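You operate a simulated robot arm through the tools that you are given. There is no shell and no other tool. Be economical: measure what you need, move in short steps, check, and stop when the job is done.

Carry out the task below with a simulated robot arm. There is one attempt and no reset: what you move stays moved.

## Task
Take the long weight on the low shelf of the long rack and put it away on the shelf under the steel plate. Take the small blue carton and put it in the wide pan. Take the small green cone and leave it on top of the blue reel on the top of the belt. Put the orange scoop on the top shelf of the white rack. Fetch the cardboard tube and stand it on top of the red tin. Take the small green-banded carton and leave it on the cream-legged table. Take the purple scoop and put it on the flat grey cover. Take the yellow-banded carton on the top of the belt and put it away on the test table. Any order will do. Set down upright: long weight, small blue carton, small green cone, cardboard tube, small green-banded carton.

Only the result counts: the job must be done as asked and must still hold three seconds after the hand-in. Knocking over, shifting, dropping, spilling or breaking anything else fails it. A push-on lid holds only when it is set on centred and level and pressed home; a screw cap is set on level and turned clockwise until tight.

## Robot
A 7-joint arm with a two-finger gripper on a trunk, on a base that drives. Base frame: it is fixed to the floor where the robot stands at the start and does not move with it; the origin is under the middle of the robot, x ahead of it, y to its left, z up. Units: m, degrees, N and s.
With the tool pointing down near the work surface it reaches from about 0.1 to 0.42 m from the robot's upright axis, wherever it stands. Its first joint turns from -143.0 to 143.0 degrees. Places, roughly: blue reel (9x9x6 cm) [-4, -1.3, 0.5]; cardboard tube (5x5x15 cm) [-3.8, 2.4, 0.9]; cream-legged table [-7.9, 2.3, 0.7]; flat grey cover (22x24x1 cm) [-6, 1.5, 0.8]; long weight [0.75, 0, 0.5]; orange scoop (7x22x6 cm) [-4, 2.6, 0.9]; purple scoop (6x21x6 cm) [-6.9, 2.4, 0.8]; red tin (7x7x8 cm) [-3.5, 2.4, 0.9]; shelf under the steel plate (29x20 cm) [-7.06, -2.8, 0.5]; small blue carton (6x8x10 cm) [-1.5, -2, 0.9]; small green cone (8x8x15 cm) [-3.4, -1.3, 0.5]; small green-banded carton [-6, 2.25, 0.75]; test table [-3.5, 1.7, 0.8]; top shelf of the white rack [-1.7, 2.8, 1.6]; wide pan (13x13x3 cm) [-1.7, -2, 0.9]; yellow-banded carton [-5.25, -1.25, 0.5]. Payload 1.47 kg.
The TCP is the grasp point between the finger pads, 0.016 m short of the fingertips. In the tool frame z runs along the fingers and y along their closing line. The gripper opens to 0.087 m. The gripper's body begins 0.055 m behind the TCP.
Orientation is that of the tool frame in the base frame, as a unit quaternion [x, y, z, w]. With the fingers straight down and closing along the base's y, the tool's x points along the base's -x, its y along +y and its z along -z.

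## Interface
- The arm moves only by the tool step_arm. Its argument "plan" is a list of rows, each a list of 7 numbers: the finger opening in mm, from 0 to 87, then the shift along the base's x, y, z in units of 40 mm (1.0 is 40 mm), then the turn, a rotation vector about the base's x, y, z in units of 5 degrees (1.0 is 5 degrees). In form: [[claw, dx, dy, dz, wx, wy, wz], ...]. A call has 1 to 10 rows; each row shifts and turns the commanded pose from where the row before left it. A call with a number of a shift or a turn outside -1 to 1 is refused whole. A row lasts 0.2 s, in which the tool goes at most 0.05 m and 8.6 degrees; a call with a longer step from one row to the next is refused whole, and so is a gripper value outside its range. Where a pose cannot be reached the arm comes as near as it can. A force on the tool above 40 N (or 10 N above the force at the start of the call, whichever is more), or a blocked arm, ends the call early, and 0.2 s more pass. The fingers move at their own pace (about 0.045 m/s each) and stop on an object; they squeeze with about 28 N. The grip force told is the motor's: it shows also when the fingers shut on nothing. Time passes only in rows, and 0.2 s behind the last, so rows that do not move let the fingers close. It gives the time, the measured TCP pose, the force on the tool (base axes), the opening and the grip force at its end, in the units of the frame above (readings bear some noise), with the torque about the TCP (base axes, N m) and any sound that the robot's microphone picked up.
- Cameras (640 x 400 px; columns grow to the right, rows downward): "scene" is now at [0.1442, 0.012, 1.2767]; the picture's right is [0.08, -1.00, 0.00], its down [-0.73, -0.06, -0.68] and it looks along [0.68, 0.06, -0.73] (base axes); focal length 252 px, centre (320, 200). "wrist" rides on the gripper at [0.073, 0.012, -0.09] in the tool frame; the picture's right is [-0.16, 0.99, 0.00], its down [-0.72, -0.12, -0.68] and it looks along [-0.67, -0.11, 0.73] (tool axes); focal length 247 px, centre (320, 200). There is no depth. A picture from a camera that has moved, and an enlarged one, comes with that camera's place and axes in the base frame and with its lens. The place of the scene camera against the robot may be out by one fixed shift of up to 0.025 m in any direction.
- camera(camera): a new picture of that camera. The clock stands still meanwhile.
- slide_trunk(by): slides the trunk up (or, below 0, down) by that many m; the arm and the scene camera ride with it, the base frame stays. It gives what a move gives, with no picture.
- drive_base(legs): drives the robot by 1 to 6 legs, each [ahead, left, turn to the left] in m, m and degrees, along the robot's own axes; the way and the turn of a leg run together, so that a leg with both is an arc; at most 1.5 m and 180 degrees a leg. The arm and the cameras ride along, it lands a little off, and it stops where it bumps. It gives what a move gives.
- head_to(pan, tilt): turns the head with the scene camera to pan (to the left, within 86 degrees either way) and tilt (down, from -29 to 69), counted from straight ahead of the robot. It gives what a move gives.
- inspect(camera, box): a new picture of the part [left, top, right, bottom] of that camera's present view, enlarged. The clock stands still meanwhile.
- job_done(): hands the job in; it is judged then, once.

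Go step by step. Nothing tells you exact positions but the pictures and the camera data: compare them with the known pose of the tool, close in by small moves and look again before you grip or let go. The budget is 483 turns and 216 pictures, counting those below and the enlarged ones. Unless the task says otherwise, let go and move clear before handing in, and close with one line.

The tools are called after "Request:" by a JSON object that holds its "name" and its "arguments". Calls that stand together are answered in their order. step_arm: Moves the arm, as the interface text tells. Its arguments: {"type":"object","properties":{"plan":{"type":"array","items":{"type":"array","items":{"type":"number"}}}},"required":["plan"]} The other tools are called the same way: slide_trunk (by) slides the trunk up or down; drive_base (legs) drives the base; head_to (pan, tilt) turns the head that bears the scene camera; camera (camera) takes a picture; inspect (camera, box) takes an enlarged picture of a part of a camera's view; job_done () hands the job in.

At the start:

```text
clock: 0.0
eef_pos: [0.4876, -0.0728, 0.8155]
ee_rot: [0.0, 1.0, 0.0, -0.001]
contact_force: [-0.4, -0.3, -0.5]
ft_torque: [-0.01, 0.02, 0.0]
finger_gap: 0.0871
grip_force: 0.0
trunk travel left (down, up): [-0.6, 0.64]
robot x, y, heading: [0.0005, -0.0021, 0.2]
head pan, tilt: [4.8, 47.1]
```

scene: 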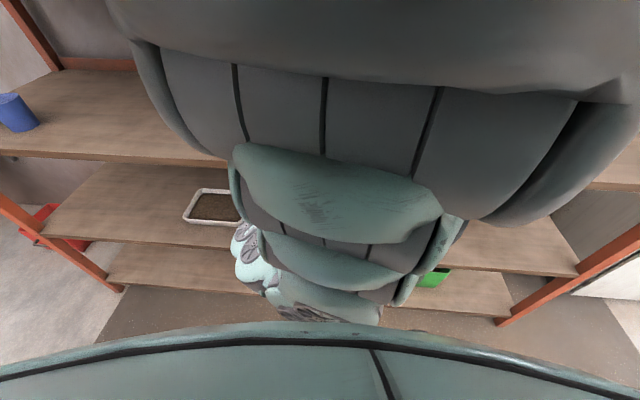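
wrist: 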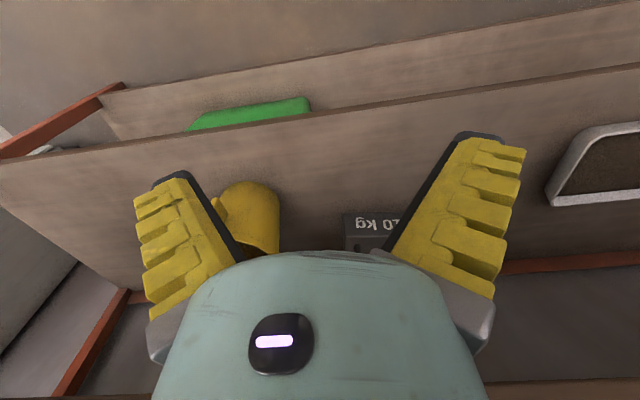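

I see the long rack ahead with the arm partly in the way. I'll back off a little and look again.

Request:
{"name": "drive_base", "arguments": {"legs": [[-0.3, 0, 0]]}}

Request:
{"name": "head_to", "arguments": {"pan": 0, "tilt": 30}}

Request:
{"name": "camera", "arguments": {"camera": "scene"}}

Request:
{"name": "camera", "arguments": {"camera": "wrist"}}

```text
clock: 2.0
eef_pos: [0.1905, -0.0722, 0.8155]
ee_rot: [0.0, 1.0, 0.0, 0.0]
contact_force: [-0.3, 0.6, 1.4]
ft_torque: [-0.02, -0.03, 0.0]
finger_gap: 0.0871
grip_force: 0.0
trunk travel left (down, up): [-0.6, 0.64]
robot x, y, heading: [-0.2915, 0.0011, -0.1]
head pan, tilt: [4.8, 47.1]
```

```text
clock: 2.8
eef_pos: [0.1906, -0.0703, 0.8168]
ee_rot: [0.0, 1.0, 0.0, 0.0]
contact_force: [0.6, 0.2, -0.8]
ft_torque: [-0.01, 0.01, 0.0]
finger_gap: 0.0869
grip_force: 0.1
trunk travel left (down, up): [-0.6, 0.64]
robot x, y, heading: [-0.2945, -0.0023, 0.0]
head pan, tilt: [0.0, 30.0]
```

```text
213 pictures are left
camera scene: at [-0.1414, 0.0053, 1.3022], right [0.0, -1.0, 0.0], down [-0.5, 0.0, -0.87], along [0.87, 0.0, -0.5], focal length 252 px, centre (320, 200)
```

scene: 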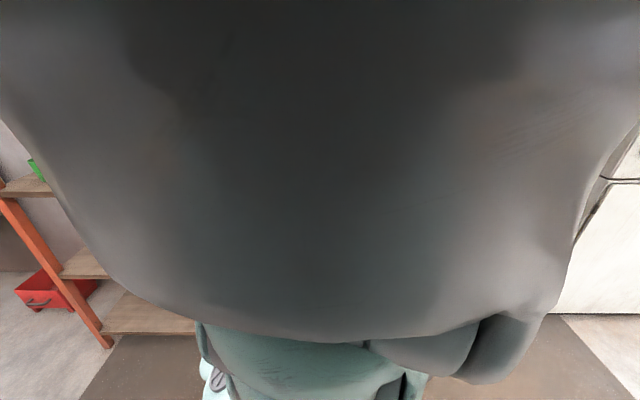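

```text
212 pictures are left
camera wrist: at [0.1187, -0.06, 0.906], right [0.16, 0.99, 0.0], down [0.72, -0.12, 0.68], along [0.67, -0.11, -0.73], focal length 247 px, centre (320, 200)
```

wrist: 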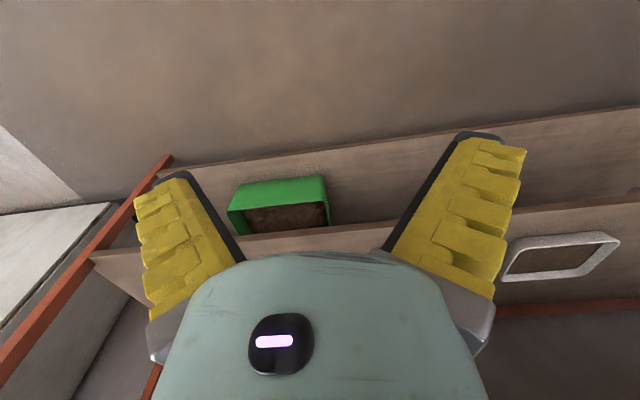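

The arm hides the forward view, so I'll look left and right to learn the room before driving.

Request:
{"name": "head_to", "arguments": {"pan": 86, "tilt": 15}}

Request:
{"name": "camera", "arguments": {"camera": "scene"}}

Request:
{"name": "head_to", "arguments": {"pan": -86, "tilt": 15}}

Request:
{"name": "camera", "arguments": {"camera": "scene"}}

Request:
{"name": "step_arm", "arguments": {"plan": [[87, 0, 0, 0, 0, -1, 0], [87, 0, 0, 0, 0, -1, 0], [87, 0, 0, 0, 0, -1, 0], [87, 0, 0, 0, 0, -1, 0], [87, 0, 0, 0, 0, -1, 0], [87, 0, 0, 0, 0, -1, 0], [87, 0, 0, 0, 0, -1, 0], [87, 0, 0, 0, 0, -1, 0], [87, 0, 0, 0, 0, -1, 0]]}}

Request:
{"name": "camera", "arguments": {"camera": "wrist"}}

```text
clock: 4.4
eef_pos: [0.1911, -0.0718, 0.8151]
ee_rot: [0.001, 1.0, 0.0, -0.001]
contact_force: [0.4, 0.2, 0.7]
ft_torque: [0.01, 0.0, 0.01]
finger_gap: 0.0868
grip_force: 0.1
trunk travel left (down, up): [-0.6, 0.64]
robot x, y, heading: [-0.2973, 0.0046, -0.1]
head pan, tilt: [85.9, 15.0]
```

```text
211 pictures are left
camera scene: at [-0.2251, 0.0985, 1.3264], right [1.0, -0.07, 0.0], down [-0.02, -0.26, -0.97], along [0.07, 0.96, -0.26], focal length 252 px, centre (320, 200)
```

scene: 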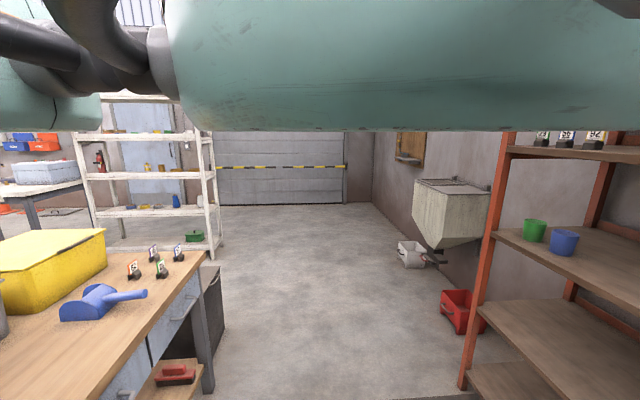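

```text
clock: 7.0
eef_pos: [0.191, -0.0727, 0.816]
ee_rot: [0.001, 1.0, -0.001, 0.0]
contact_force: [0.4, 0.4, 0.4]
ft_torque: [-0.02, -0.03, 0.01]
finger_gap: 0.0872
grip_force: 0.0
trunk travel left (down, up): [-0.6, 0.64]
robot x, y, heading: [-0.2979, -0.0023, 0.1]
head pan, tilt: [-85.9, 15.0]
```

```text
210 pictures are left
camera scene: at [-0.1783, 0.0819, 1.3265], right [0.82, -0.57, 0.0], down [-0.15, -0.21, -0.97], along [0.55, 0.79, -0.26], focal length 252 px, centre (320, 200)
```

scene: 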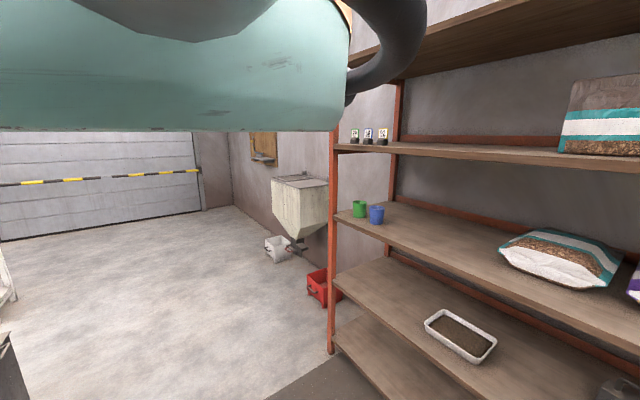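

```text
clock: 9.0
eef_pos: [0.2135, -0.0793, 0.7947]
ee_rot: [0.001, 0.924, -0.001, 0.383]
contact_force: [-0.1, 0.5, 0.5]
ft_torque: [0.0, 0.01, 0.01]
finger_gap: 0.0871
grip_force: 0.0
out of reach, approached as far as the arm can: row 3, 4, 5, 6
trunk travel left (down, up): [-0.6, 0.64]
robot x, y, heading: [-0.2979, -0.003, 0.1]
head pan, tilt: [-85.9, 15.0]
```

```text
209 pictures are left
camera wrist: at [0.0988, -0.0673, 0.8069], right [0.11, 0.99, 0.11], down [0.03, -0.12, 0.99], along [0.99, -0.11, -0.04], focal length 247 px, centre (320, 200)
```

wrist: 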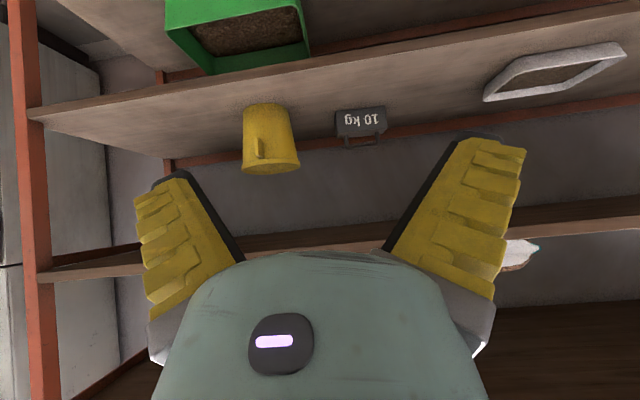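

The weight marked 10 kg sits on the low shelf next to a yellow mug. I'll zoom in on it and look to the right.

Request:
{"name": "inspect", "arguments": {"camera": "wrist", "box": [220, 60, 460, 210]}}

Request:
{"name": "camera", "arguments": {"camera": "scene"}}

```text
2.67 times, centred on (340, 135) of wrist
camera zoom: at [0.0988, -0.0673, 0.8069], right [0.11, 0.99, 0.11], down [0.03, -0.12, 0.99], along [0.99, -0.11, -0.04], focal length 659 px, centre (267, 373)
```

zoom: 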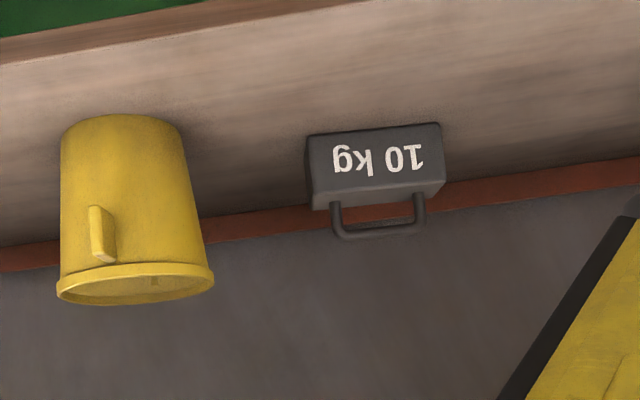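

```text
207 pictures are left
camera scene: at [-0.1787, 0.0822, 1.3266], right [0.82, -0.57, 0.0], down [-0.15, -0.21, -0.97], along [0.55, 0.79, -0.26], focal length 252 px, centre (320, 200)
```

scene: 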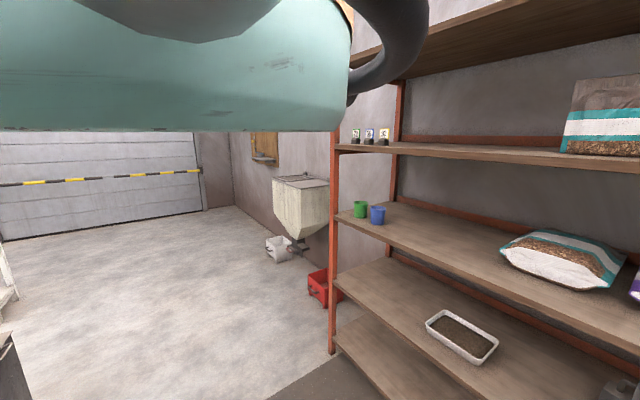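

The head seems to have stuck near 55° left, so I'll test it.

Request:
{"name": "head_to", "arguments": {"pan": 0, "tilt": 30}}

Request:
{"name": "head_to", "arguments": {"pan": -60, "tilt": 15}}

Request:
{"name": "camera", "arguments": {"camera": "scene"}}

```text
clock: 10.6
eef_pos: [0.2136, -0.0801, 0.7957]
ee_rot: [0.0, 0.924, 0.001, 0.383]
contact_force: [0.2, 0.4, 0.1]
ft_torque: [0.0, -0.03, -0.01]
finger_gap: 0.0869
grip_force: 0.0
trunk travel left (down, up): [-0.6, 0.64]
robot x, y, heading: [-0.2975, -0.0018, -0.0]
head pan, tilt: [0.0, 30.0]
```

```text
clock: 11.9
eef_pos: [0.2129, -0.0793, 0.794]
ee_rot: [0.0, 0.924, 0.001, 0.383]
contact_force: [-0.7, -0.3, -0.1]
ft_torque: [-0.01, 0.0, 0.01]
finger_gap: 0.0868
grip_force: 0.1
trunk travel left (down, up): [-0.6, 0.64]
robot x, y, heading: [-0.2908, -0.0004, -0.2]
head pan, tilt: [-60.0, 15.0]
```

```text
206 pictures are left
camera scene: at [-0.179, 0.0821, 1.3198], right [0.82, -0.57, 0.0], down [-0.19, -0.27, -0.94], along [0.54, 0.78, -0.33], focal length 252 px, centre (320, 200)
```

scene: 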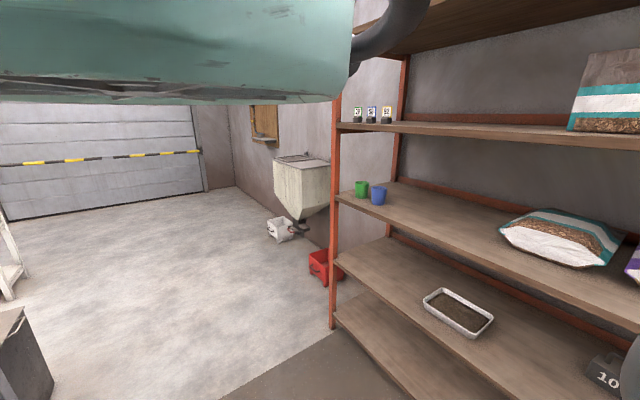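

The weight is roughly at (0.82, 0.0), with its handle near z 0.63. I'll roll the gripper 90° so the fingers can close on the handle bar.

Request:
{"name": "head_to", "arguments": {"pan": 60, "tilt": 30}}

Request:
{"name": "step_arm", "arguments": {"plan": [[87, 0, 0, 0, 0.707, 0, -0.707], [87, 0, 0, 0, 0.707, 0, -0.707], [87, 0, 0, 0, 0.707, 0, -0.707], [87, 0, 0, 0, 0.707, 0, -0.707], [87, 0, 0, 0, 0.707, 0, -0.707], [87, 0, 0, 0, 0.707, 0, -0.707], [87, 0, 0, 0, 0.707, 0, -0.707], [87, 0, 0, 0, 0.707, 0, -0.707], [87, 0, 0, 0, 0.707, 0, -0.707]]}}

Request:
{"name": "step_arm", "arguments": {"plan": [[87, 0, 0, 0, 0.707, 0, -0.707], [87, 0, 0, 0, 0.707, 0, -0.707], [87, 0, 0, 0, 0.707, 0, -0.707], [87, 0, 0, 0, 0.707, 0, -0.707], [87, 0, 0, 0, 0.707, 0, -0.707], [87, 0, 0, 0, 0.707, 0, -0.707], [87, 0, 0, 0, 0.707, 0, -0.707], [87, 0, 0, 0, 0.707, 0, -0.707], [87, 0, 0, 0, 0.707, 0, -0.707]]}}

Request:
{"name": "camera", "arguments": {"camera": "wrist"}}

Request:
{"name": "camera", "arguments": {"camera": "scene"}}

```text
clock: 13.9
eef_pos: [0.2142, -0.0786, 0.7939]
ee_rot: [0.001, 0.924, 0.001, 0.383]
contact_force: [0.1, 0.6, -0.4]
ft_torque: [0.03, 0.03, -0.02]
finger_gap: 0.0869
grip_force: 0.0
trunk travel left (down, up): [-0.6, 0.64]
robot x, y, heading: [-0.2942, 0.001, -0.5]
head pan, tilt: [60.0, 30.0]
```

```text
clock: 15.9
eef_pos: [0.2129, -0.0798, 0.7958]
ee_rot: [0.354, 0.853, 0.147, 0.354]
contact_force: [0.1, 0.4, 0.7]
ft_torque: [0.02, -0.02, -0.02]
finger_gap: 0.0868
grip_force: 0.1
trunk travel left (down, up): [-0.6, 0.64]
robot x, y, heading: [-0.2944, -0.0002, 0.1]
head pan, tilt: [60.0, 30.0]
```

```text
clock: 17.9
eef_pos: [0.2128, -0.0782, 0.7961]
ee_rot: [0.653, 0.654, 0.271, 0.27]
contact_force: [0.7, 0.4, -0.3]
ft_torque: [0.02, -0.02, -0.02]
finger_gap: 0.087
grip_force: 0.0
trunk travel left (down, up): [-0.6, 0.64]
robot x, y, heading: [-0.2913, 0.0016, -0.0]
head pan, tilt: [60.0, 30.0]
```

```text
205 pictures are left
camera wrist: at [0.1589, -0.0064, 0.8666], right [0.7, -0.16, 0.7], down [-0.56, -0.72, 0.4], along [0.44, -0.67, -0.59], focal length 247 px, centre (320, 200)
```

wrist: 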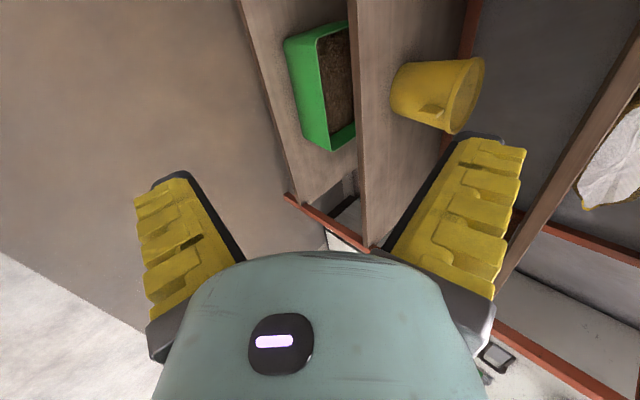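

```text
204 pictures are left
camera scene: at [-0.1865, 0.0837, 1.3023], right [0.87, -0.5, 0.0], down [-0.25, -0.43, -0.87], along [0.43, 0.75, -0.5], focal length 252 px, centre (320, 200)
```

scene: 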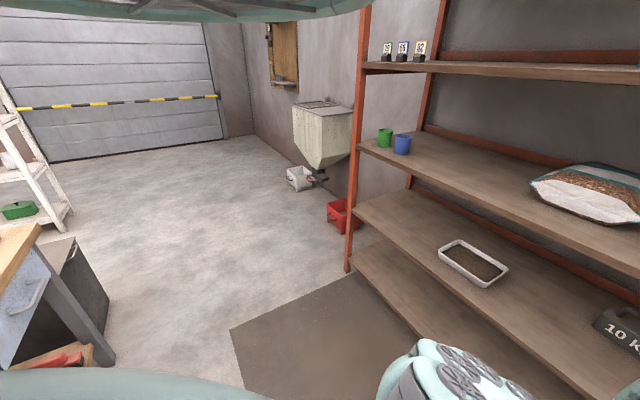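

Request:
{"name": "head_to", "arguments": {"pan": 40, "tilt": 35}}

Request:
{"name": "camera", "arguments": {"camera": "scene"}}

```text
clock: 18.8
eef_pos: [0.2132, -0.0792, 0.7955]
ee_rot: [0.653, 0.654, 0.27, 0.271]
contact_force: [0.5, 0.1, 0.2]
ft_torque: [0.04, 0.01, 0.0]
finger_gap: 0.0871
grip_force: 0.0
trunk travel left (down, up): [-0.6, 0.64]
robot x, y, heading: [-0.2974, -0.0013, -0.1]
head pan, tilt: [40.0, 35.0]
```

```text
203 pictures are left
camera scene: at [-0.1813, 0.0797, 1.3003], right [0.83, -0.56, 0.0], down [-0.29, -0.43, -0.85], along [0.48, 0.71, -0.52], focal length 252 px, centre (320, 200)
```

scene: 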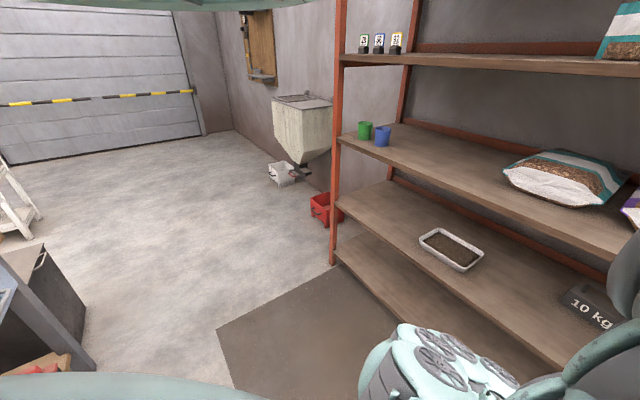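

The shelf top is near z 0.53, with the shelf above at about 0.9. I'll flatten the tool towards horizontal and lower the trunk so the arm can reach in between them.

Request:
{"name": "step_arm", "arguments": {"plan": [[87, 0, 0, 0, 0, -1, 0], [87, 0, 0, 0, 0, -1, 0], [87, 0, 0, 0, 0, -1, 0], [87, 0, 0, 0, 0, -1, 0], [87, 0, 0, 0, 0, -1, 0], [87, 0, 0, 0, 0, -1, 0]]}}

Request:
{"name": "slide_trunk", "arguments": {"by": -0.35}}

Request:
{"name": "step_arm", "arguments": {"plan": [[30, 0, 0, 1, 0, 0, 0], [30, 0, 0, 1, 0, 0, 0], [30, 0, 0, 1, 0, 0, 0], [30, 0, 0, 1, 0, 0, 0], [30, 0, 0, 1, 0, 0, 0]]}}

Request:
{"name": "camera", "arguments": {"camera": "wrist"}}

Request:
{"name": "camera", "arguments": {"camera": "scene"}}

```text
clock: 20.2
eef_pos: [0.2139, -0.0786, 0.7947]
ee_rot: [0.56, 0.561, 0.431, 0.431]
contact_force: [1.4, -0.4, -0.4]
ft_torque: [0.01, 0.0, 0.03]
finger_gap: 0.0868
grip_force: 0.0
trunk travel left (down, up): [-0.6, 0.64]
robot x, y, heading: [-0.2976, 0.002, 0.1]
head pan, tilt: [40.0, 35.0]
```

```text
clock: 23.6
eef_pos: [0.2135, -0.0792, 0.4452]
ee_rot: [0.561, 0.561, 0.431, 0.43]
contact_force: [-0.2, -0.1, -0.7]
ft_torque: [-0.01, 0.01, 0.05]
finger_gap: 0.0871
grip_force: 0.1
trunk travel left (down, up): [-0.25, 0.99]
robot x, y, heading: [-0.2971, 0.0009, 0.1]
head pan, tilt: [40.0, 35.0]
```

```text
clock: 24.8
eef_pos: [0.2296, -0.0977, 0.5735]
ee_rot: [0.561, 0.556, 0.434, 0.432]
contact_force: [0.5, 2.1, -2.8]
ft_torque: [-0.03, -0.22, -0.13]
finger_gap: 0.0359
grip_force: 4.4
out of reach, approached as far as the arm can: row 3, 4, 5
trunk travel left (down, up): [-0.25, 0.99]
robot x, y, heading: [-0.2952, 0.0007, -0.0]
head pan, tilt: [40.0, 35.0]
```

```text
202 pictures are left
camera wrist: at [0.1469, -0.0245, 0.6077], right [0.25, -0.17, 0.96], down [-0.69, -0.72, 0.05], along [0.68, -0.67, -0.29], focal length 247 px, centre (320, 200)
```

wrist: 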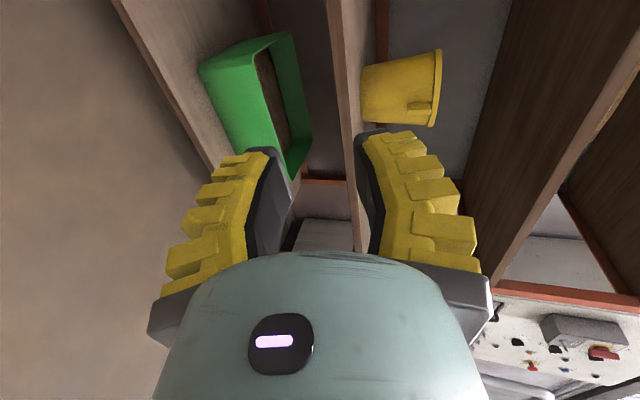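

```text
201 pictures are left
camera scene: at [-0.183, 0.079, 0.9442], right [0.83, -0.56, 0.0], down [-0.32, -0.48, -0.82], along [0.46, 0.68, -0.58], focal length 252 px, centre (320, 200)
```

scene: 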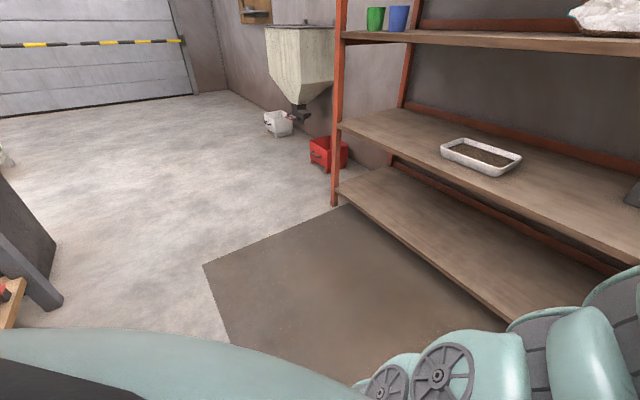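

I'll test how far forward the arm reaches at this height.

Request:
{"name": "step_arm", "arguments": {"plan": [[30, 1, 0, 0, 0, 0, 0], [30, 1, 0.5, 0, 0, 0, 0], [30, 1, 0.5, 0, 0, 0, 0], [30, 0, 0, 0, 0, 0, 0]]}}

```text
clock: 25.8
eef_pos: [0.3496, -0.0573, 0.5702]
ee_rot: [0.561, 0.562, 0.43, 0.431]
contact_force: [-0.6, -0.6, 0.5]
ft_torque: [0.01, 0.02, 0.01]
finger_gap: 0.036
grip_force: 4.3
trunk travel left (down, up): [-0.25, 0.99]
robot x, y, heading: [-0.2927, 0.0007, 0.1]
head pan, tilt: [40.0, 35.0]
```

Request:
{"name": "step_arm", "arguments": {"plan": [[40, 0.3, 0.7, 1, 0, 0, 0], [40, 0.3, 0.7, 0.8, 0, 0, 0], [40, 0, 0, 0, 0, 0, 0]]}}

Request:
{"name": "drive_base", "arguments": {"legs": [[0.25, 0, 0]]}}

Request:
{"name": "camera", "arguments": {"camera": "wrist"}}

Request:
{"name": "camera", "arguments": {"camera": "scene"}}

```text
refused: row 1 steps farther than a row can; nothing moved
```

```text
clock: 27.6
eef_pos: [0.5976, -0.0553, 0.5709]
ee_rot: [0.56, 0.562, 0.431, 0.43]
contact_force: [0.9, -0.2, 0.6]
ft_torque: [0.03, 0.02, -0.04]
finger_gap: 0.0359
grip_force: 4.5
trunk travel left (down, up): [-0.25, 0.99]
robot x, y, heading: [-0.0463, 0.0011, 0.2]
head pan, tilt: [40.0, 35.0]
```

```text
200 pictures are left
camera wrist: at [0.5154, 0.018, 0.6055], right [0.26, -0.16, 0.95], down [-0.69, -0.73, 0.07], along [0.68, -0.67, -0.29], focal length 247 px, centre (320, 200)
```

wrist: 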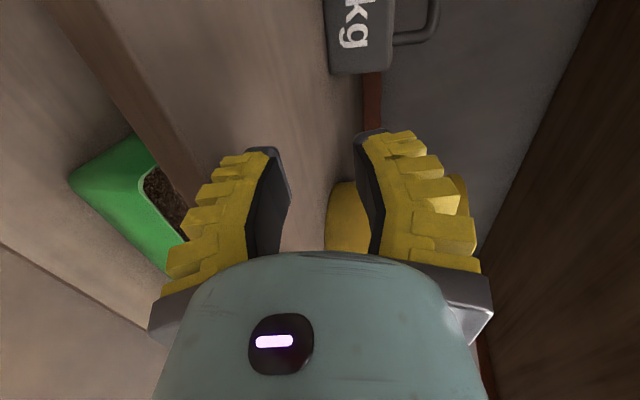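

```text
199 pictures are left
camera scene: at [0.0669, 0.0784, 0.944], right [0.83, -0.56, 0.0], down [-0.32, -0.48, -0.82], along [0.46, 0.68, -0.58], focal length 252 px, centre (320, 200)
```

scene: 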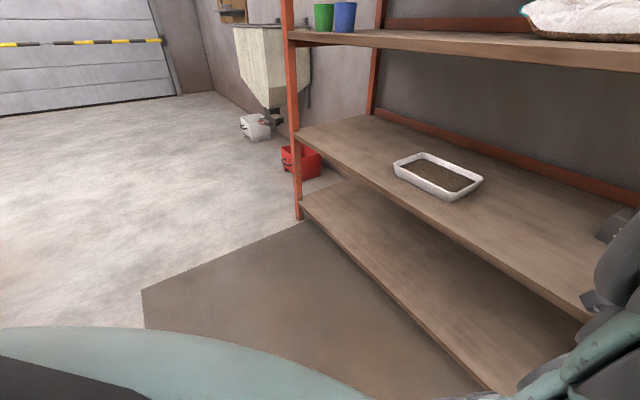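

Request:
{"name": "step_arm", "arguments": {"plan": [[40, 0, 0.3, 0.9, 0, 0, 0], [40, 0, 0.5, 0.9, 0, 0, 0], [40, 0, 0.5, 0, 0, 0, 0], [40, 0, 0, 0, 0, 0, 0]]}}

Request:
{"name": "drive_base", "arguments": {"legs": [[0.08, 0, 0]]}}

Request:
{"name": "camera", "arguments": {"camera": "wrist"}}

```text
clock: 28.6
eef_pos: [0.6037, -0.007, 0.6313]
ee_rot: [0.559, 0.563, 0.431, 0.431]
contact_force: [0.4, -0.1, -1.0]
ft_torque: [0.04, -0.01, -0.03]
finger_gap: 0.0457
grip_force: 4.4
out of reach, approached as far as the arm can: row 2
trunk travel left (down, up): [-0.25, 0.99]
robot x, y, heading: [-0.048, 0.0058, 0.3]
head pan, tilt: [40.0, 35.0]
```

```text
clock: 29.7
eef_pos: [0.6807, -0.0087, 0.6323]
ee_rot: [0.56, 0.563, 0.431, 0.429]
contact_force: [-0.1, 0.0, -0.4]
ft_torque: [-0.01, 0.02, 0.01]
finger_gap: 0.0456
grip_force: 4.2
trunk travel left (down, up): [-0.25, 0.99]
robot x, y, heading: [0.0307, -0.0009, 0.2]
head pan, tilt: [40.0, 35.0]
```

```text
198 pictures are left
camera wrist: at [0.5984, 0.0648, 0.6658], right [0.26, -0.16, 0.95], down [-0.68, -0.73, 0.07], along [0.68, -0.67, -0.29], focal length 247 px, centre (320, 200)
```

wrist: 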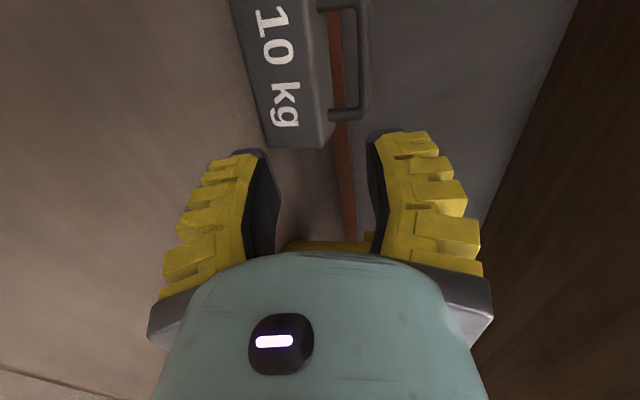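

The handle bar runs from about y -0.04 to 0.04, at x ≈ 0.81 and z ≈ 0.63. I'll narrow the fingers and move in.

Request:
{"name": "step_arm", "arguments": {"plan": [[22, 0, 0.2, 0.05, 0, 0, 0], [22, 0, 0, 0, 0, 0, 0], [22, 0, 0, 0, 0, 0, 0]]}}

Request:
{"name": "drive_base", "arguments": {"legs": [[0.07, 0, 0]]}}

Request:
{"name": "camera", "arguments": {"camera": "wrist"}}

```text
clock: 30.5
eef_pos: [0.6818, 0.0015, 0.6336]
ee_rot: [0.559, 0.562, 0.432, 0.43]
contact_force: [1.3, 0.6, -0.7]
ft_torque: [0.03, 0.01, -0.02]
finger_gap: 0.0285
grip_force: 4.4
trunk travel left (down, up): [-0.25, 0.99]
robot x, y, heading: [0.0305, 0.0014, 0.3]
head pan, tilt: [40.0, 35.0]
```

```text
clock: 31.5
eef_pos: [0.7528, 0.0021, 0.6335]
ee_rot: [0.56, 0.562, 0.431, 0.43]
contact_force: [0.4, 0.8, 0.3]
ft_torque: [0.01, 0.0, -0.03]
finger_gap: 0.0284
grip_force: 4.5
trunk travel left (down, up): [-0.25, 0.99]
robot x, y, heading: [0.103, 0.0011, -0.1]
head pan, tilt: [40.0, 35.0]
```

```text
197 pictures are left
camera wrist: at [0.6699, 0.0734, 0.667], right [0.25, -0.16, 0.95], down [-0.68, -0.73, 0.06], along [0.68, -0.67, -0.29], focal length 247 px, centre (320, 200)
```

wrist: 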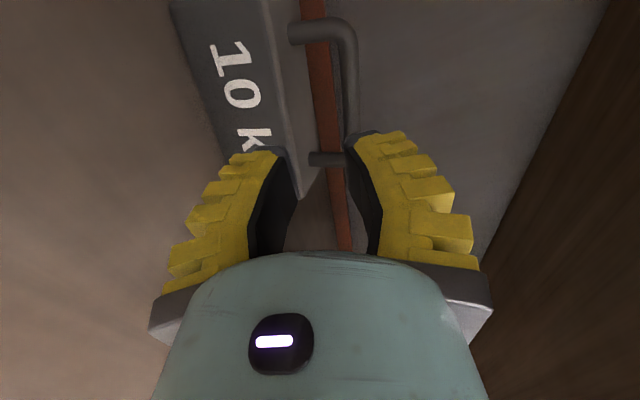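

Request:
{"name": "step_arm", "arguments": {"plan": [[26, 0, 0.1, 0.2, 0, 0, 0], [26, 0.5, 0, 0, 0, 0, 0], [26, 0.4, 0, 0, 0, 0, 0], [26, 0, 0, 0, 0, 0, 0]]}}

Request:
{"name": "camera", "arguments": {"camera": "wrist"}}

```text
clock: 32.5
eef_pos: [0.7875, 0.0009, 0.631]
ee_rot: [0.559, 0.562, 0.431, 0.43]
contact_force: [0.4, -0.2, 0.4]
ft_torque: [0.0, -0.02, 0.01]
finger_gap: 0.0321
grip_force: 4.4
out of reach, approached as far as the arm can: row 1
trunk travel left (down, up): [-0.25, 0.99]
robot x, y, heading: [0.1019, -0.0009, -0.0]
head pan, tilt: [40.0, 35.0]
```

```text
196 pictures are left
camera wrist: at [0.7054, 0.073, 0.666], right [0.26, -0.15, 0.95], down [-0.68, -0.73, 0.07], along [0.68, -0.67, -0.29], focal length 247 px, centre (320, 200)
```

wrist: 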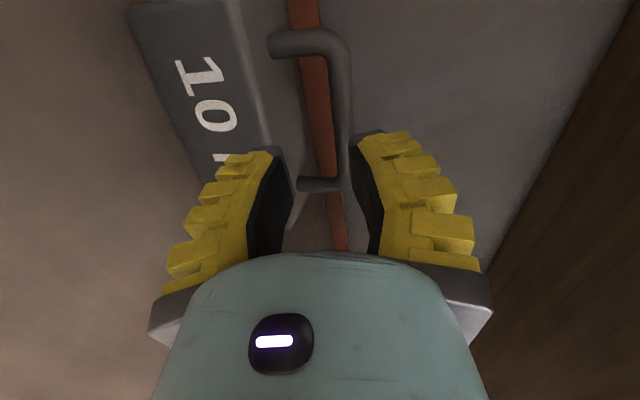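

Request:
{"name": "slide_trunk", "arguments": {"by": 0.008}}

Request:
{"name": "step_arm", "arguments": {"plan": [[26, 0.4, 0, 0, 0, 0, 0], [26, 0.25, 0, 0, 0, 0, 0], [26, 0, 0, 0, 0, 0, 0]]}}

Request:
{"name": "camera", "arguments": {"camera": "wrist"}}

```text
clock: 33.0
eef_pos: [0.7893, -0.0005, 0.6397]
ee_rot: [0.559, 0.562, 0.431, 0.431]
contact_force: [-0.1, -0.6, 0.2]
ft_torque: [0.02, 0.0, 0.01]
finger_gap: 0.0322
grip_force: 4.7
trunk travel left (down, up): [-0.258, 0.982]
robot x, y, heading: [0.1068, -0.002, 0.2]
head pan, tilt: [40.0, 35.0]
```

```text
clock: 33.9
eef_pos: [0.8136, 0.0003, 0.6405]
ee_rot: [0.559, 0.562, 0.431, 0.431]
contact_force: [-1.2, 0.0, -0.3]
ft_torque: [-0.01, 0.03, -0.01]
finger_gap: 0.0322
grip_force: 4.8
trunk travel left (down, up): [-0.258, 0.982]
robot x, y, heading: [0.1055, -0.0008, 0.1]
head pan, tilt: [40.0, 35.0]
```

```text
195 pictures are left
camera wrist: at [0.7313, 0.0732, 0.6744], right [0.25, -0.16, 0.95], down [-0.69, -0.73, 0.06], along [0.68, -0.67, -0.29], focal length 247 px, centre (320, 200)
```

wrist: 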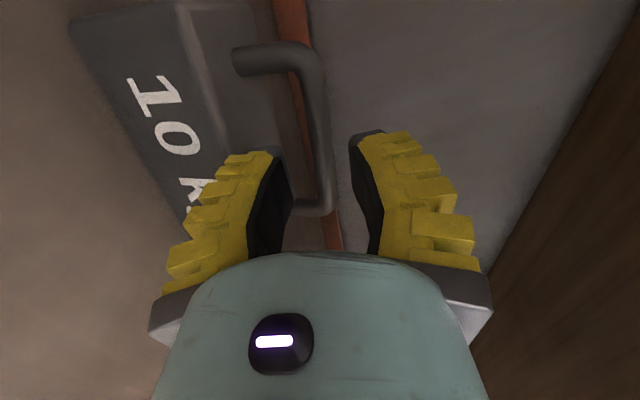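

Request:
{"name": "step_arm", "arguments": {"plan": [[26, 0.25, 0, 0, 0, 0, 0], [26, 0.25, 0, 0, 0, 0, 0], [26, 0, 0, 0, 0, 0, 0]]}}

Request:
{"name": "camera", "arguments": {"camera": "wrist"}}

```text
clock: 34.6
eef_pos: [0.834, -0.0, 0.6393]
ee_rot: [0.559, 0.562, 0.431, 0.431]
contact_force: [0.6, 0.3, -0.8]
ft_torque: [-0.04, 0.0, 0.03]
finger_gap: 0.0321
grip_force: 4.6
trunk travel left (down, up): [-0.258, 0.982]
robot x, y, heading: [0.1021, 0.0036, -0.3]
head pan, tilt: [40.0, 35.0]
```

```text
194 pictures are left
camera wrist: at [0.7511, 0.0727, 0.6738], right [0.26, -0.16, 0.95], down [-0.69, -0.73, 0.06], along [0.68, -0.67, -0.29], focal length 247 px, centre (320, 200)
```

wrist: 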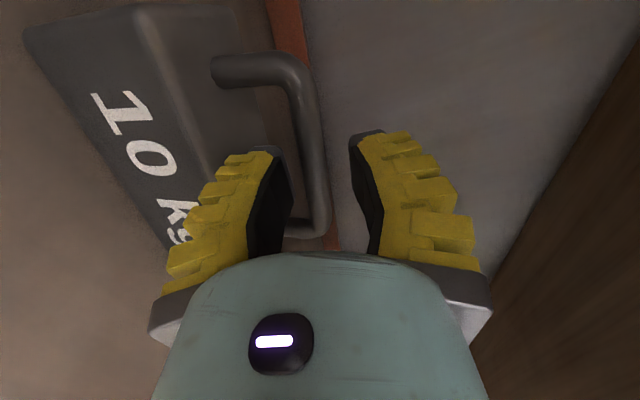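

The bar is at the TCP between the fingers. I'll centre slightly and close.

Request:
{"name": "step_arm", "arguments": {"plan": [[26, 0.05, 0.2, 0, 0, 0, 0], [0, 0, 0, 0, 0, 0, 0], [0, 0, 0, 0, 0, 0, 0], [0, 0, 0, 0, 0, 0, 0], [0, 0, 0, 0, 0, 0, 0]]}}

Request:
{"name": "slide_trunk", "arguments": {"by": 0.03}}

Request:
{"name": "camera", "arguments": {"camera": "wrist"}}

```text
clock: 35.9
eef_pos: [0.8356, 0.009, 0.6398]
ee_rot: [0.559, 0.562, 0.431, 0.431]
contact_force: [-4.9, 0.0, 0.0]
ft_torque: [0.0, 0.01, -0.06]
finger_gap: 0.0
grip_force: 27.7
trunk travel left (down, up): [-0.258, 0.982]
robot x, y, heading: [0.1031, 0.0029, -0.2]
head pan, tilt: [40.0, 35.0]
```

```text
clock: 36.6
eef_pos: [0.8356, 0.0087, 0.6694]
ee_rot: [0.559, 0.562, 0.431, 0.431]
contact_force: [0.6, -0.2, 0.5]
ft_torque: [0.01, 0.04, -0.05]
finger_gap: 0.0
grip_force: 28.3
trunk travel left (down, up): [-0.288, 0.952]
robot x, y, heading: [0.1044, 0.0, 0.2]
head pan, tilt: [40.0, 35.0]
```

```text
193 pictures are left
camera wrist: at [0.7532, 0.0811, 0.704], right [0.26, -0.16, 0.95], down [-0.68, -0.73, 0.06], along [0.68, -0.67, -0.29], focal length 247 px, centre (320, 200)
```

wrist: 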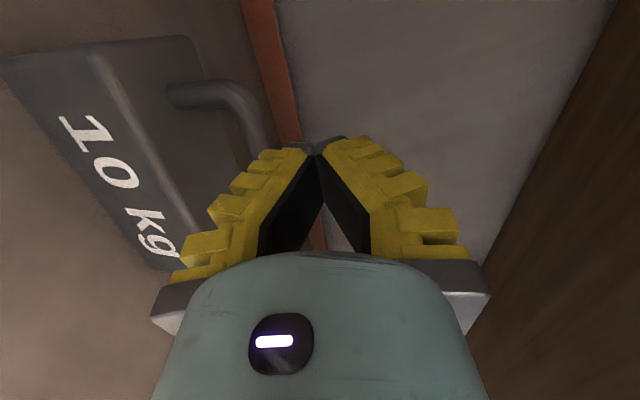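

The fingers closed on nothing. Re-triangulating, the bar is deeper and lower, at about x 0.872 and z 0.623, centred near y -0.02. I'll back out, re-aim and look.

Request:
{"name": "step_arm", "arguments": {"plan": [[26, 0, 0, 0, 0, 0, 0], [26, -0.5, 0, 0, 0, 0, 0], [26, -0.5, -0.3, 0, 0, 0, 0], [26, 0, -0.4, -0.5, 0, 0, 0], [26, 0, 0, -0.6, 0, 0, 0], [26, 0, 0, 0, 0, 0, 0]]}}

Request:
{"name": "camera", "arguments": {"camera": "wrist"}}

```text
clock: 38.0
eef_pos: [0.7977, -0.0211, 0.6262]
ee_rot: [0.56, 0.561, 0.431, 0.431]
contact_force: [-0.1, 0.2, 0.6]
ft_torque: [0.0, 0.04, 0.0]
finger_gap: 0.032
grip_force: 5.0
trunk travel left (down, up): [-0.288, 0.952]
robot x, y, heading: [0.1012, 0.001, 0.1]
head pan, tilt: [40.0, 35.0]
```

```text
192 pictures are left
camera wrist: at [0.7149, 0.0519, 0.6603], right [0.25, -0.16, 0.95], down [-0.68, -0.73, 0.06], along [0.68, -0.67, -0.29], focal length 247 px, centre (320, 200)
```

wrist: 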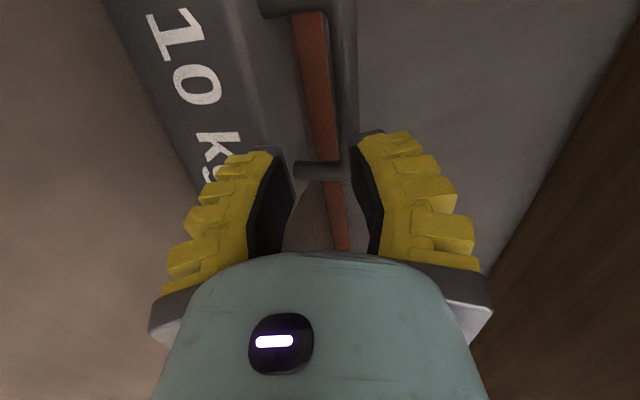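

Request:
{"name": "step_arm", "arguments": {"plan": [[26, 0.6, 0, 0.05, 0, 0, 0], [26, 0.6, 0, 0, 0, 0, 0], [26, 0.3, 0, 0, 0, 0, 0], [26, 0, 0, 0, 0, 0, 0]]}}

Request:
{"name": "camera", "arguments": {"camera": "wrist"}}

```text
clock: 39.0
eef_pos: [0.8579, -0.0194, 0.6262]
ee_rot: [0.559, 0.562, 0.431, 0.43]
contact_force: [-2.8, 0.5, 2.0]
ft_torque: [0.03, 0.13, 0.05]
finger_gap: 0.0313
grip_force: 4.7
trunk travel left (down, up): [-0.288, 0.952]
robot x, y, heading: [0.1058, 0.0004, 0.1]
head pan, tilt: [40.0, 35.0]
```

```text
191 pictures are left
camera wrist: at [0.7736, 0.0525, 0.6616], right [0.26, -0.16, 0.95], down [-0.68, -0.73, 0.06], along [0.68, -0.67, -0.29], focal length 247 px, centre (320, 200)
```

wrist: 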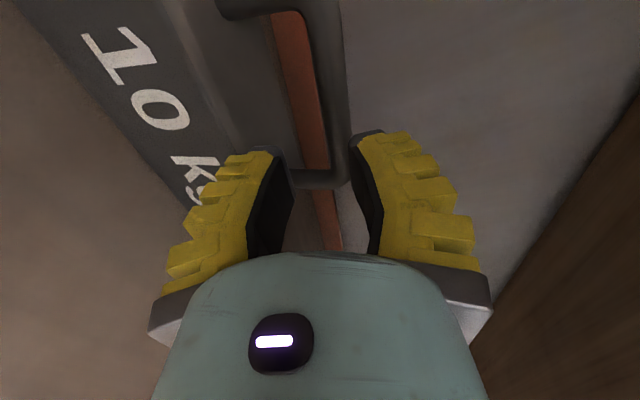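

The force suggests a finger is touching the block. I'll check from the scene camera.

Request:
{"name": "head_to", "arguments": {"pan": 25, "tilt": 25}}

Request:
{"name": "camera", "arguments": {"camera": "scene"}}

```text
clock: 39.8
eef_pos: [0.8564, -0.0203, 0.6272]
ee_rot: [0.56, 0.562, 0.43, 0.431]
contact_force: [-2.5, 0.6, -0.1]
ft_torque: [0.05, 0.08, 0.02]
finger_gap: 0.0322
grip_force: 4.8
trunk travel left (down, up): [-0.288, 0.952]
robot x, y, heading: [0.1026, 0.0008, 0.0]
head pan, tilt: [25.0, 25.0]
```

```text
190 pictures are left
camera scene: at [0.2189, 0.0809, 0.9904], right [0.83, -0.56, 0.0], down [-0.28, -0.41, -0.87], along [0.49, 0.72, -0.5], focal length 252 px, centre (320, 200)
```

scene: 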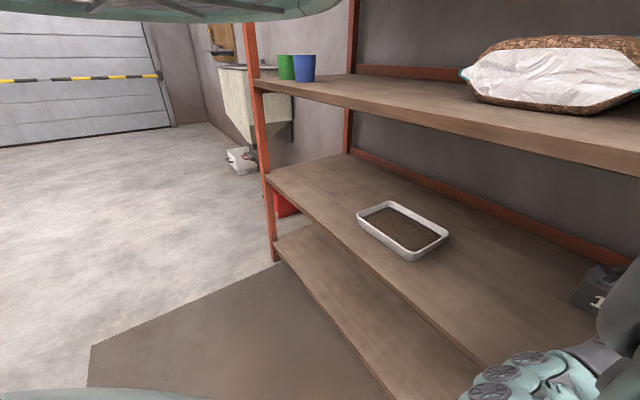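

The weight seems to have been pushed back a few cm. I'll withdraw and take a clearly different view to triangulate the bar.

Request:
{"name": "step_arm", "arguments": {"plan": [[30, -0.7, 0, 0, 0, 0, 0], [30, -0.7, 0, 0, 0, 0, 0], [30, -0.3, 0, 0.5, 0, 0, 0], [30, 0, 0.4, 0.7, 0, 0, 0], [30, 0, 0, 0, 0, 0, 0]]}}

Request:
{"name": "inspect", "arguments": {"camera": "wrist", "box": [120, 0, 440, 200]}}

```text
clock: 41.0
eef_pos: [0.7894, -0.0048, 0.6756]
ee_rot: [0.559, 0.562, 0.431, 0.43]
contact_force: [-0.8, 1.0, 0.9]
ft_torque: [-0.02, -0.01, -0.03]
finger_gap: 0.0362
grip_force: 4.8
trunk travel left (down, up): [-0.288, 0.952]
robot x, y, heading: [0.1002, 0.0015, 0.0]
head pan, tilt: [25.0, 25.0]
```

```text
2.00 times, centred on (280, 100) of wrist
camera zoom: at [0.7061, 0.0679, 0.7094], right [0.26, -0.15, 0.95], down [-0.68, -0.73, 0.07], along [0.68, -0.67, -0.29], focal length 494 px, centre (400, 400)
```

zoom: 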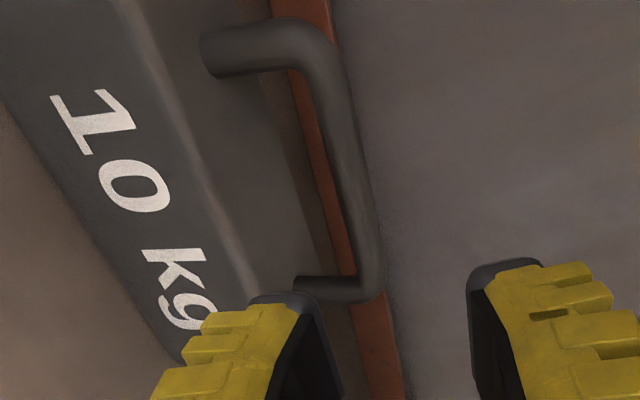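

Bar now at x ≈ 0.883, z ≈ 0.629, y from -0.035 to 0.045, and the block top is near 0.593. I'll approach slightly higher with a narrower gap.

Request:
{"name": "step_arm", "arguments": {"plan": [[20, 0, 0.15, -0.5, 0, 0, 0], [20, 0, 0.1, -0.5, 0, 0, 0], [20, 0.3, 0, 0, 0, 0, 0], [20, 0, 0, 0, 0, 0, 0]]}}

Request:
{"name": "camera", "arguments": {"camera": "wrist"}}

```text
clock: 42.0
eef_pos: [0.8011, 0.0043, 0.636]
ee_rot: [0.559, 0.562, 0.431, 0.431]
contact_force: [0.2, -0.6, -0.2]
ft_torque: [-0.02, 0.0, 0.02]
finger_gap: 0.0266
grip_force: 4.5
trunk travel left (down, up): [-0.288, 0.952]
robot x, y, heading: [0.1051, 0.0001, 0.1]
head pan, tilt: [25.0, 25.0]
```

```text
188 pictures are left
camera wrist: at [0.7175, 0.0774, 0.6693], right [0.25, -0.16, 0.95], down [-0.69, -0.73, 0.06], along [0.68, -0.67, -0.29], focal length 247 px, centre (320, 200)
```

wrist: 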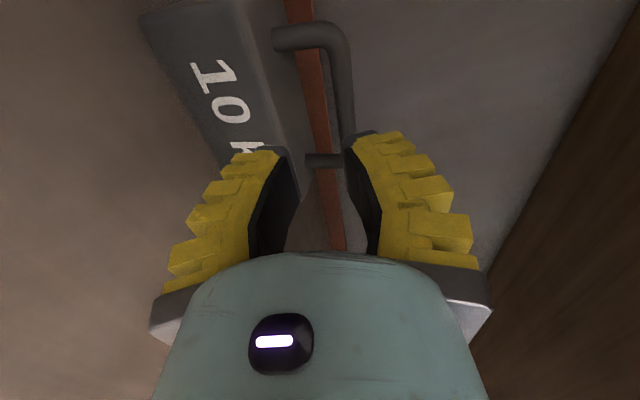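

Request:
{"name": "step_arm", "arguments": {"plan": [[20, 0.6, 0, 0, 0, 0, 0], [20, 0.6, 0, 0, 0, 0, 0], [20, 0.5, 0, 0, 0, 0, 0], [20, 0, 0, 0, 0, 0, 0]]}}

Request:
{"name": "camera", "arguments": {"camera": "wrist"}}

```text
clock: 43.0
eef_pos: [0.8691, 0.0069, 0.6351]
ee_rot: [0.56, 0.563, 0.429, 0.43]
contact_force: [0.0, 0.6, -0.4]
ft_torque: [0.02, -0.01, 0.01]
finger_gap: 0.0263
grip_force: 5.3
trunk travel left (down, up): [-0.288, 0.952]
robot x, y, heading: [0.1006, -0.0008, 0.3]
head pan, tilt: [25.0, 25.0]
```

```text
187 pictures are left
camera wrist: at [0.786, 0.0796, 0.6705], right [0.26, -0.16, 0.95], down [-0.69, -0.73, 0.06], along [0.68, -0.67, -0.29], focal length 247 px, centre (320, 200)
```

wrist: 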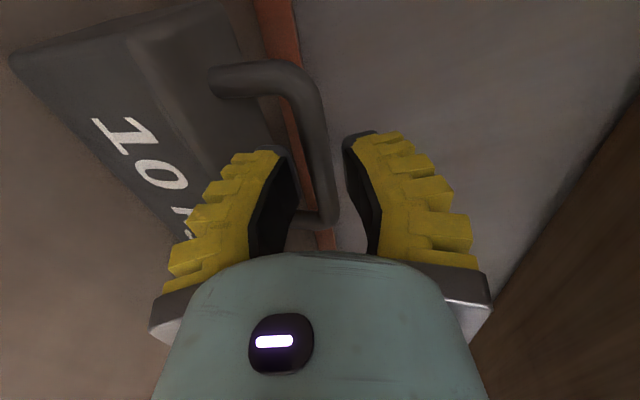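

Request:
{"name": "step_arm", "arguments": {"plan": [[20, 0.3, 0, -0.05, 0, 0, 0], [20, 0.25, 0, 0, 0, 0, 0], [20, 0, 0, 0, 0, 0, 0], [0, 0, 0, 0, 0, 0, 0], [0, 0, 0, 0, 0, 0, 0], [0, 0, 0, 0, 0, 0, 0]]}}

Request:
{"name": "camera", "arguments": {"camera": "wrist"}}

```text
clock: 44.4
eef_pos: [0.8892, 0.0066, 0.6346]
ee_rot: [0.56, 0.562, 0.431, 0.43]
contact_force: [1.3, -2.3, -12.5]
ft_torque: [0.29, 0.45, 0.18]
finger_gap: 0.0024
grip_force: 27.5
trunk travel left (down, up): [-0.288, 0.952]
robot x, y, heading: [0.1034, 0.0001, 0.0]
head pan, tilt: [25.0, 25.0]
```

```text
186 pictures are left
camera wrist: at [0.806, 0.0791, 0.6684], right [0.26, -0.16, 0.95], down [-0.69, -0.73, 0.07], along [0.68, -0.67, -0.29], focal length 247 px, centre (320, 200)
```

wrist: 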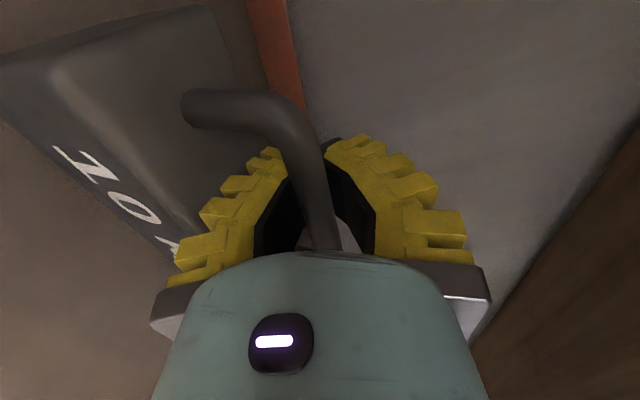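

The bar is enclosed. I'll lift gently.

Request:
{"name": "slide_trunk", "arguments": {"by": 0.03}}

Request:
{"name": "camera", "arguments": {"camera": "wrist"}}

```text
clock: 45.1
eef_pos: [0.89, 0.0053, 0.666]
ee_rot: [0.559, 0.56, 0.432, 0.432]
contact_force: [-0.3, 0.2, -0.8]
ft_torque: [0.04, -0.02, 0.04]
finger_gap: 0.0003
grip_force: 27.9
trunk travel left (down, up): [-0.318, 0.922]
robot x, y, heading: [0.1038, 0.0, 0.0]
head pan, tilt: [25.0, 25.0]
```

```text
185 pictures are left
camera wrist: at [0.8067, 0.0786, 0.7011], right [0.25, -0.16, 0.96], down [-0.69, -0.72, 0.06], along [0.68, -0.67, -0.29], focal length 247 px, centre (320, 200)
```

wrist: 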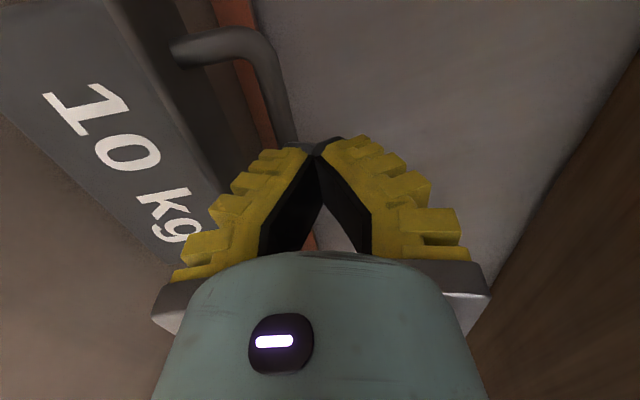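

It slipped off again. I'll withdraw, raise a bit, and look at where the weight is now and how the fingers look when closed.

Request:
{"name": "step_arm", "arguments": {"plan": [[0, -0.7, 0, 0.1, 0, 0, 0], [0, -0.7, 0, 0.1, 0, 0, 0], [0, -0.7, 0, 0.1, 0, 0, 0], [0, 0, 0, 0, 0, 0, 0]]}}

Request:
{"name": "camera", "arguments": {"camera": "wrist"}}

Request:
{"name": "inspect", "arguments": {"camera": "wrist", "box": [240, 120, 400, 260]}}

```text
clock: 46.1
eef_pos: [0.8073, 0.0071, 0.6774]
ee_rot: [0.559, 0.562, 0.432, 0.43]
contact_force: [0.1, 0.4, -0.4]
ft_torque: [0.03, -0.01, -0.01]
finger_gap: 0.0
grip_force: 28.2
trunk travel left (down, up): [-0.318, 0.922]
robot x, y, heading: [0.107, -0.0, 0.1]
head pan, tilt: [25.0, 25.0]
```

```text
184 pictures are left
camera wrist: at [0.7238, 0.0801, 0.7119], right [0.25, -0.16, 0.95], down [-0.68, -0.73, 0.06], along [0.68, -0.67, -0.29], focal length 247 px, centre (320, 200)
```

wrist: 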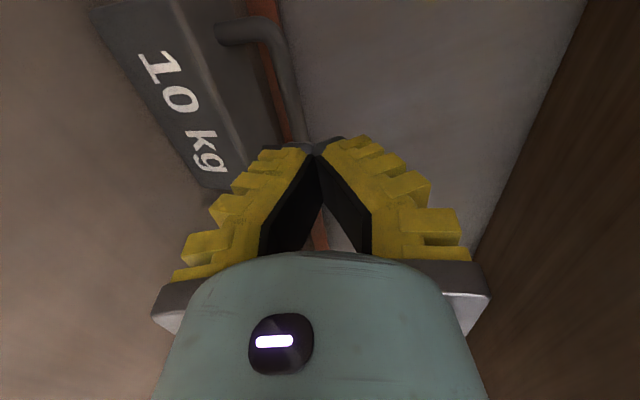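

```text
2.86 times, centred on (320, 190) of wrist
camera zoom: at [0.7238, 0.0801, 0.7119], right [0.25, -0.16, 0.95], down [-0.68, -0.73, 0.06], along [0.68, -0.67, -0.29], focal length 706 px, centre (320, 229)
```

zoom: 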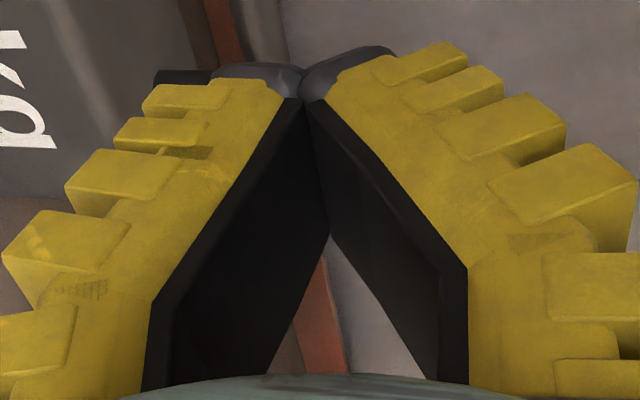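

The fingers close as a V with the tips touching first, so the bar can't be carried this way. I'll trap the bar in the V and drag the weight to the shelf's front edge, then grip it from above.

Request:
{"name": "drive_base", "arguments": {"legs": [[0.05, 0, 0]]}}

Request:
{"name": "step_arm", "arguments": {"plan": [[20, -0.8, 0, 0, 0, 0, 0], [20, 0, 0, -0.5, 0, 0, 0], [20, 0, 0, -0.5, 0, 0, 0], [20, 0, 0, 0, 0, 0, 0]]}}

Request:
{"name": "camera", "arguments": {"camera": "wrist"}}

```text
clock: 47.0
eef_pos: [0.8559, 0.0066, 0.6768]
ee_rot: [0.559, 0.562, 0.431, 0.431]
contact_force: [0.1, -0.1, 0.4]
ft_torque: [-0.02, -0.02, -0.03]
finger_gap: 0.0001
grip_force: 28.5
trunk travel left (down, up): [-0.318, 0.922]
robot x, y, heading: [0.1508, 0.0002, 0.2]
head pan, tilt: [25.0, 25.0]
```

```text
clock: 48.0
eef_pos: [0.8226, 0.0068, 0.6362]
ee_rot: [0.559, 0.561, 0.432, 0.43]
contact_force: [0.2, -0.4, 0.7]
ft_torque: [-0.01, -0.02, -0.01]
finger_gap: 0.0264
grip_force: 4.7
trunk travel left (down, up): [-0.318, 0.922]
robot x, y, heading: [0.1514, 0.0006, -0.1]
head pan, tilt: [25.0, 25.0]
```

```text
182 pictures are left
camera wrist: at [0.7398, 0.0794, 0.6709], right [0.25, -0.16, 0.95], down [-0.68, -0.73, 0.06], along [0.68, -0.67, -0.29], focal length 247 px, centre (320, 200)
```

wrist: 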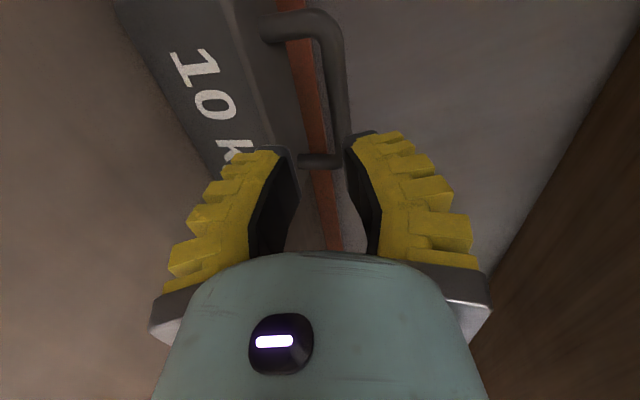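

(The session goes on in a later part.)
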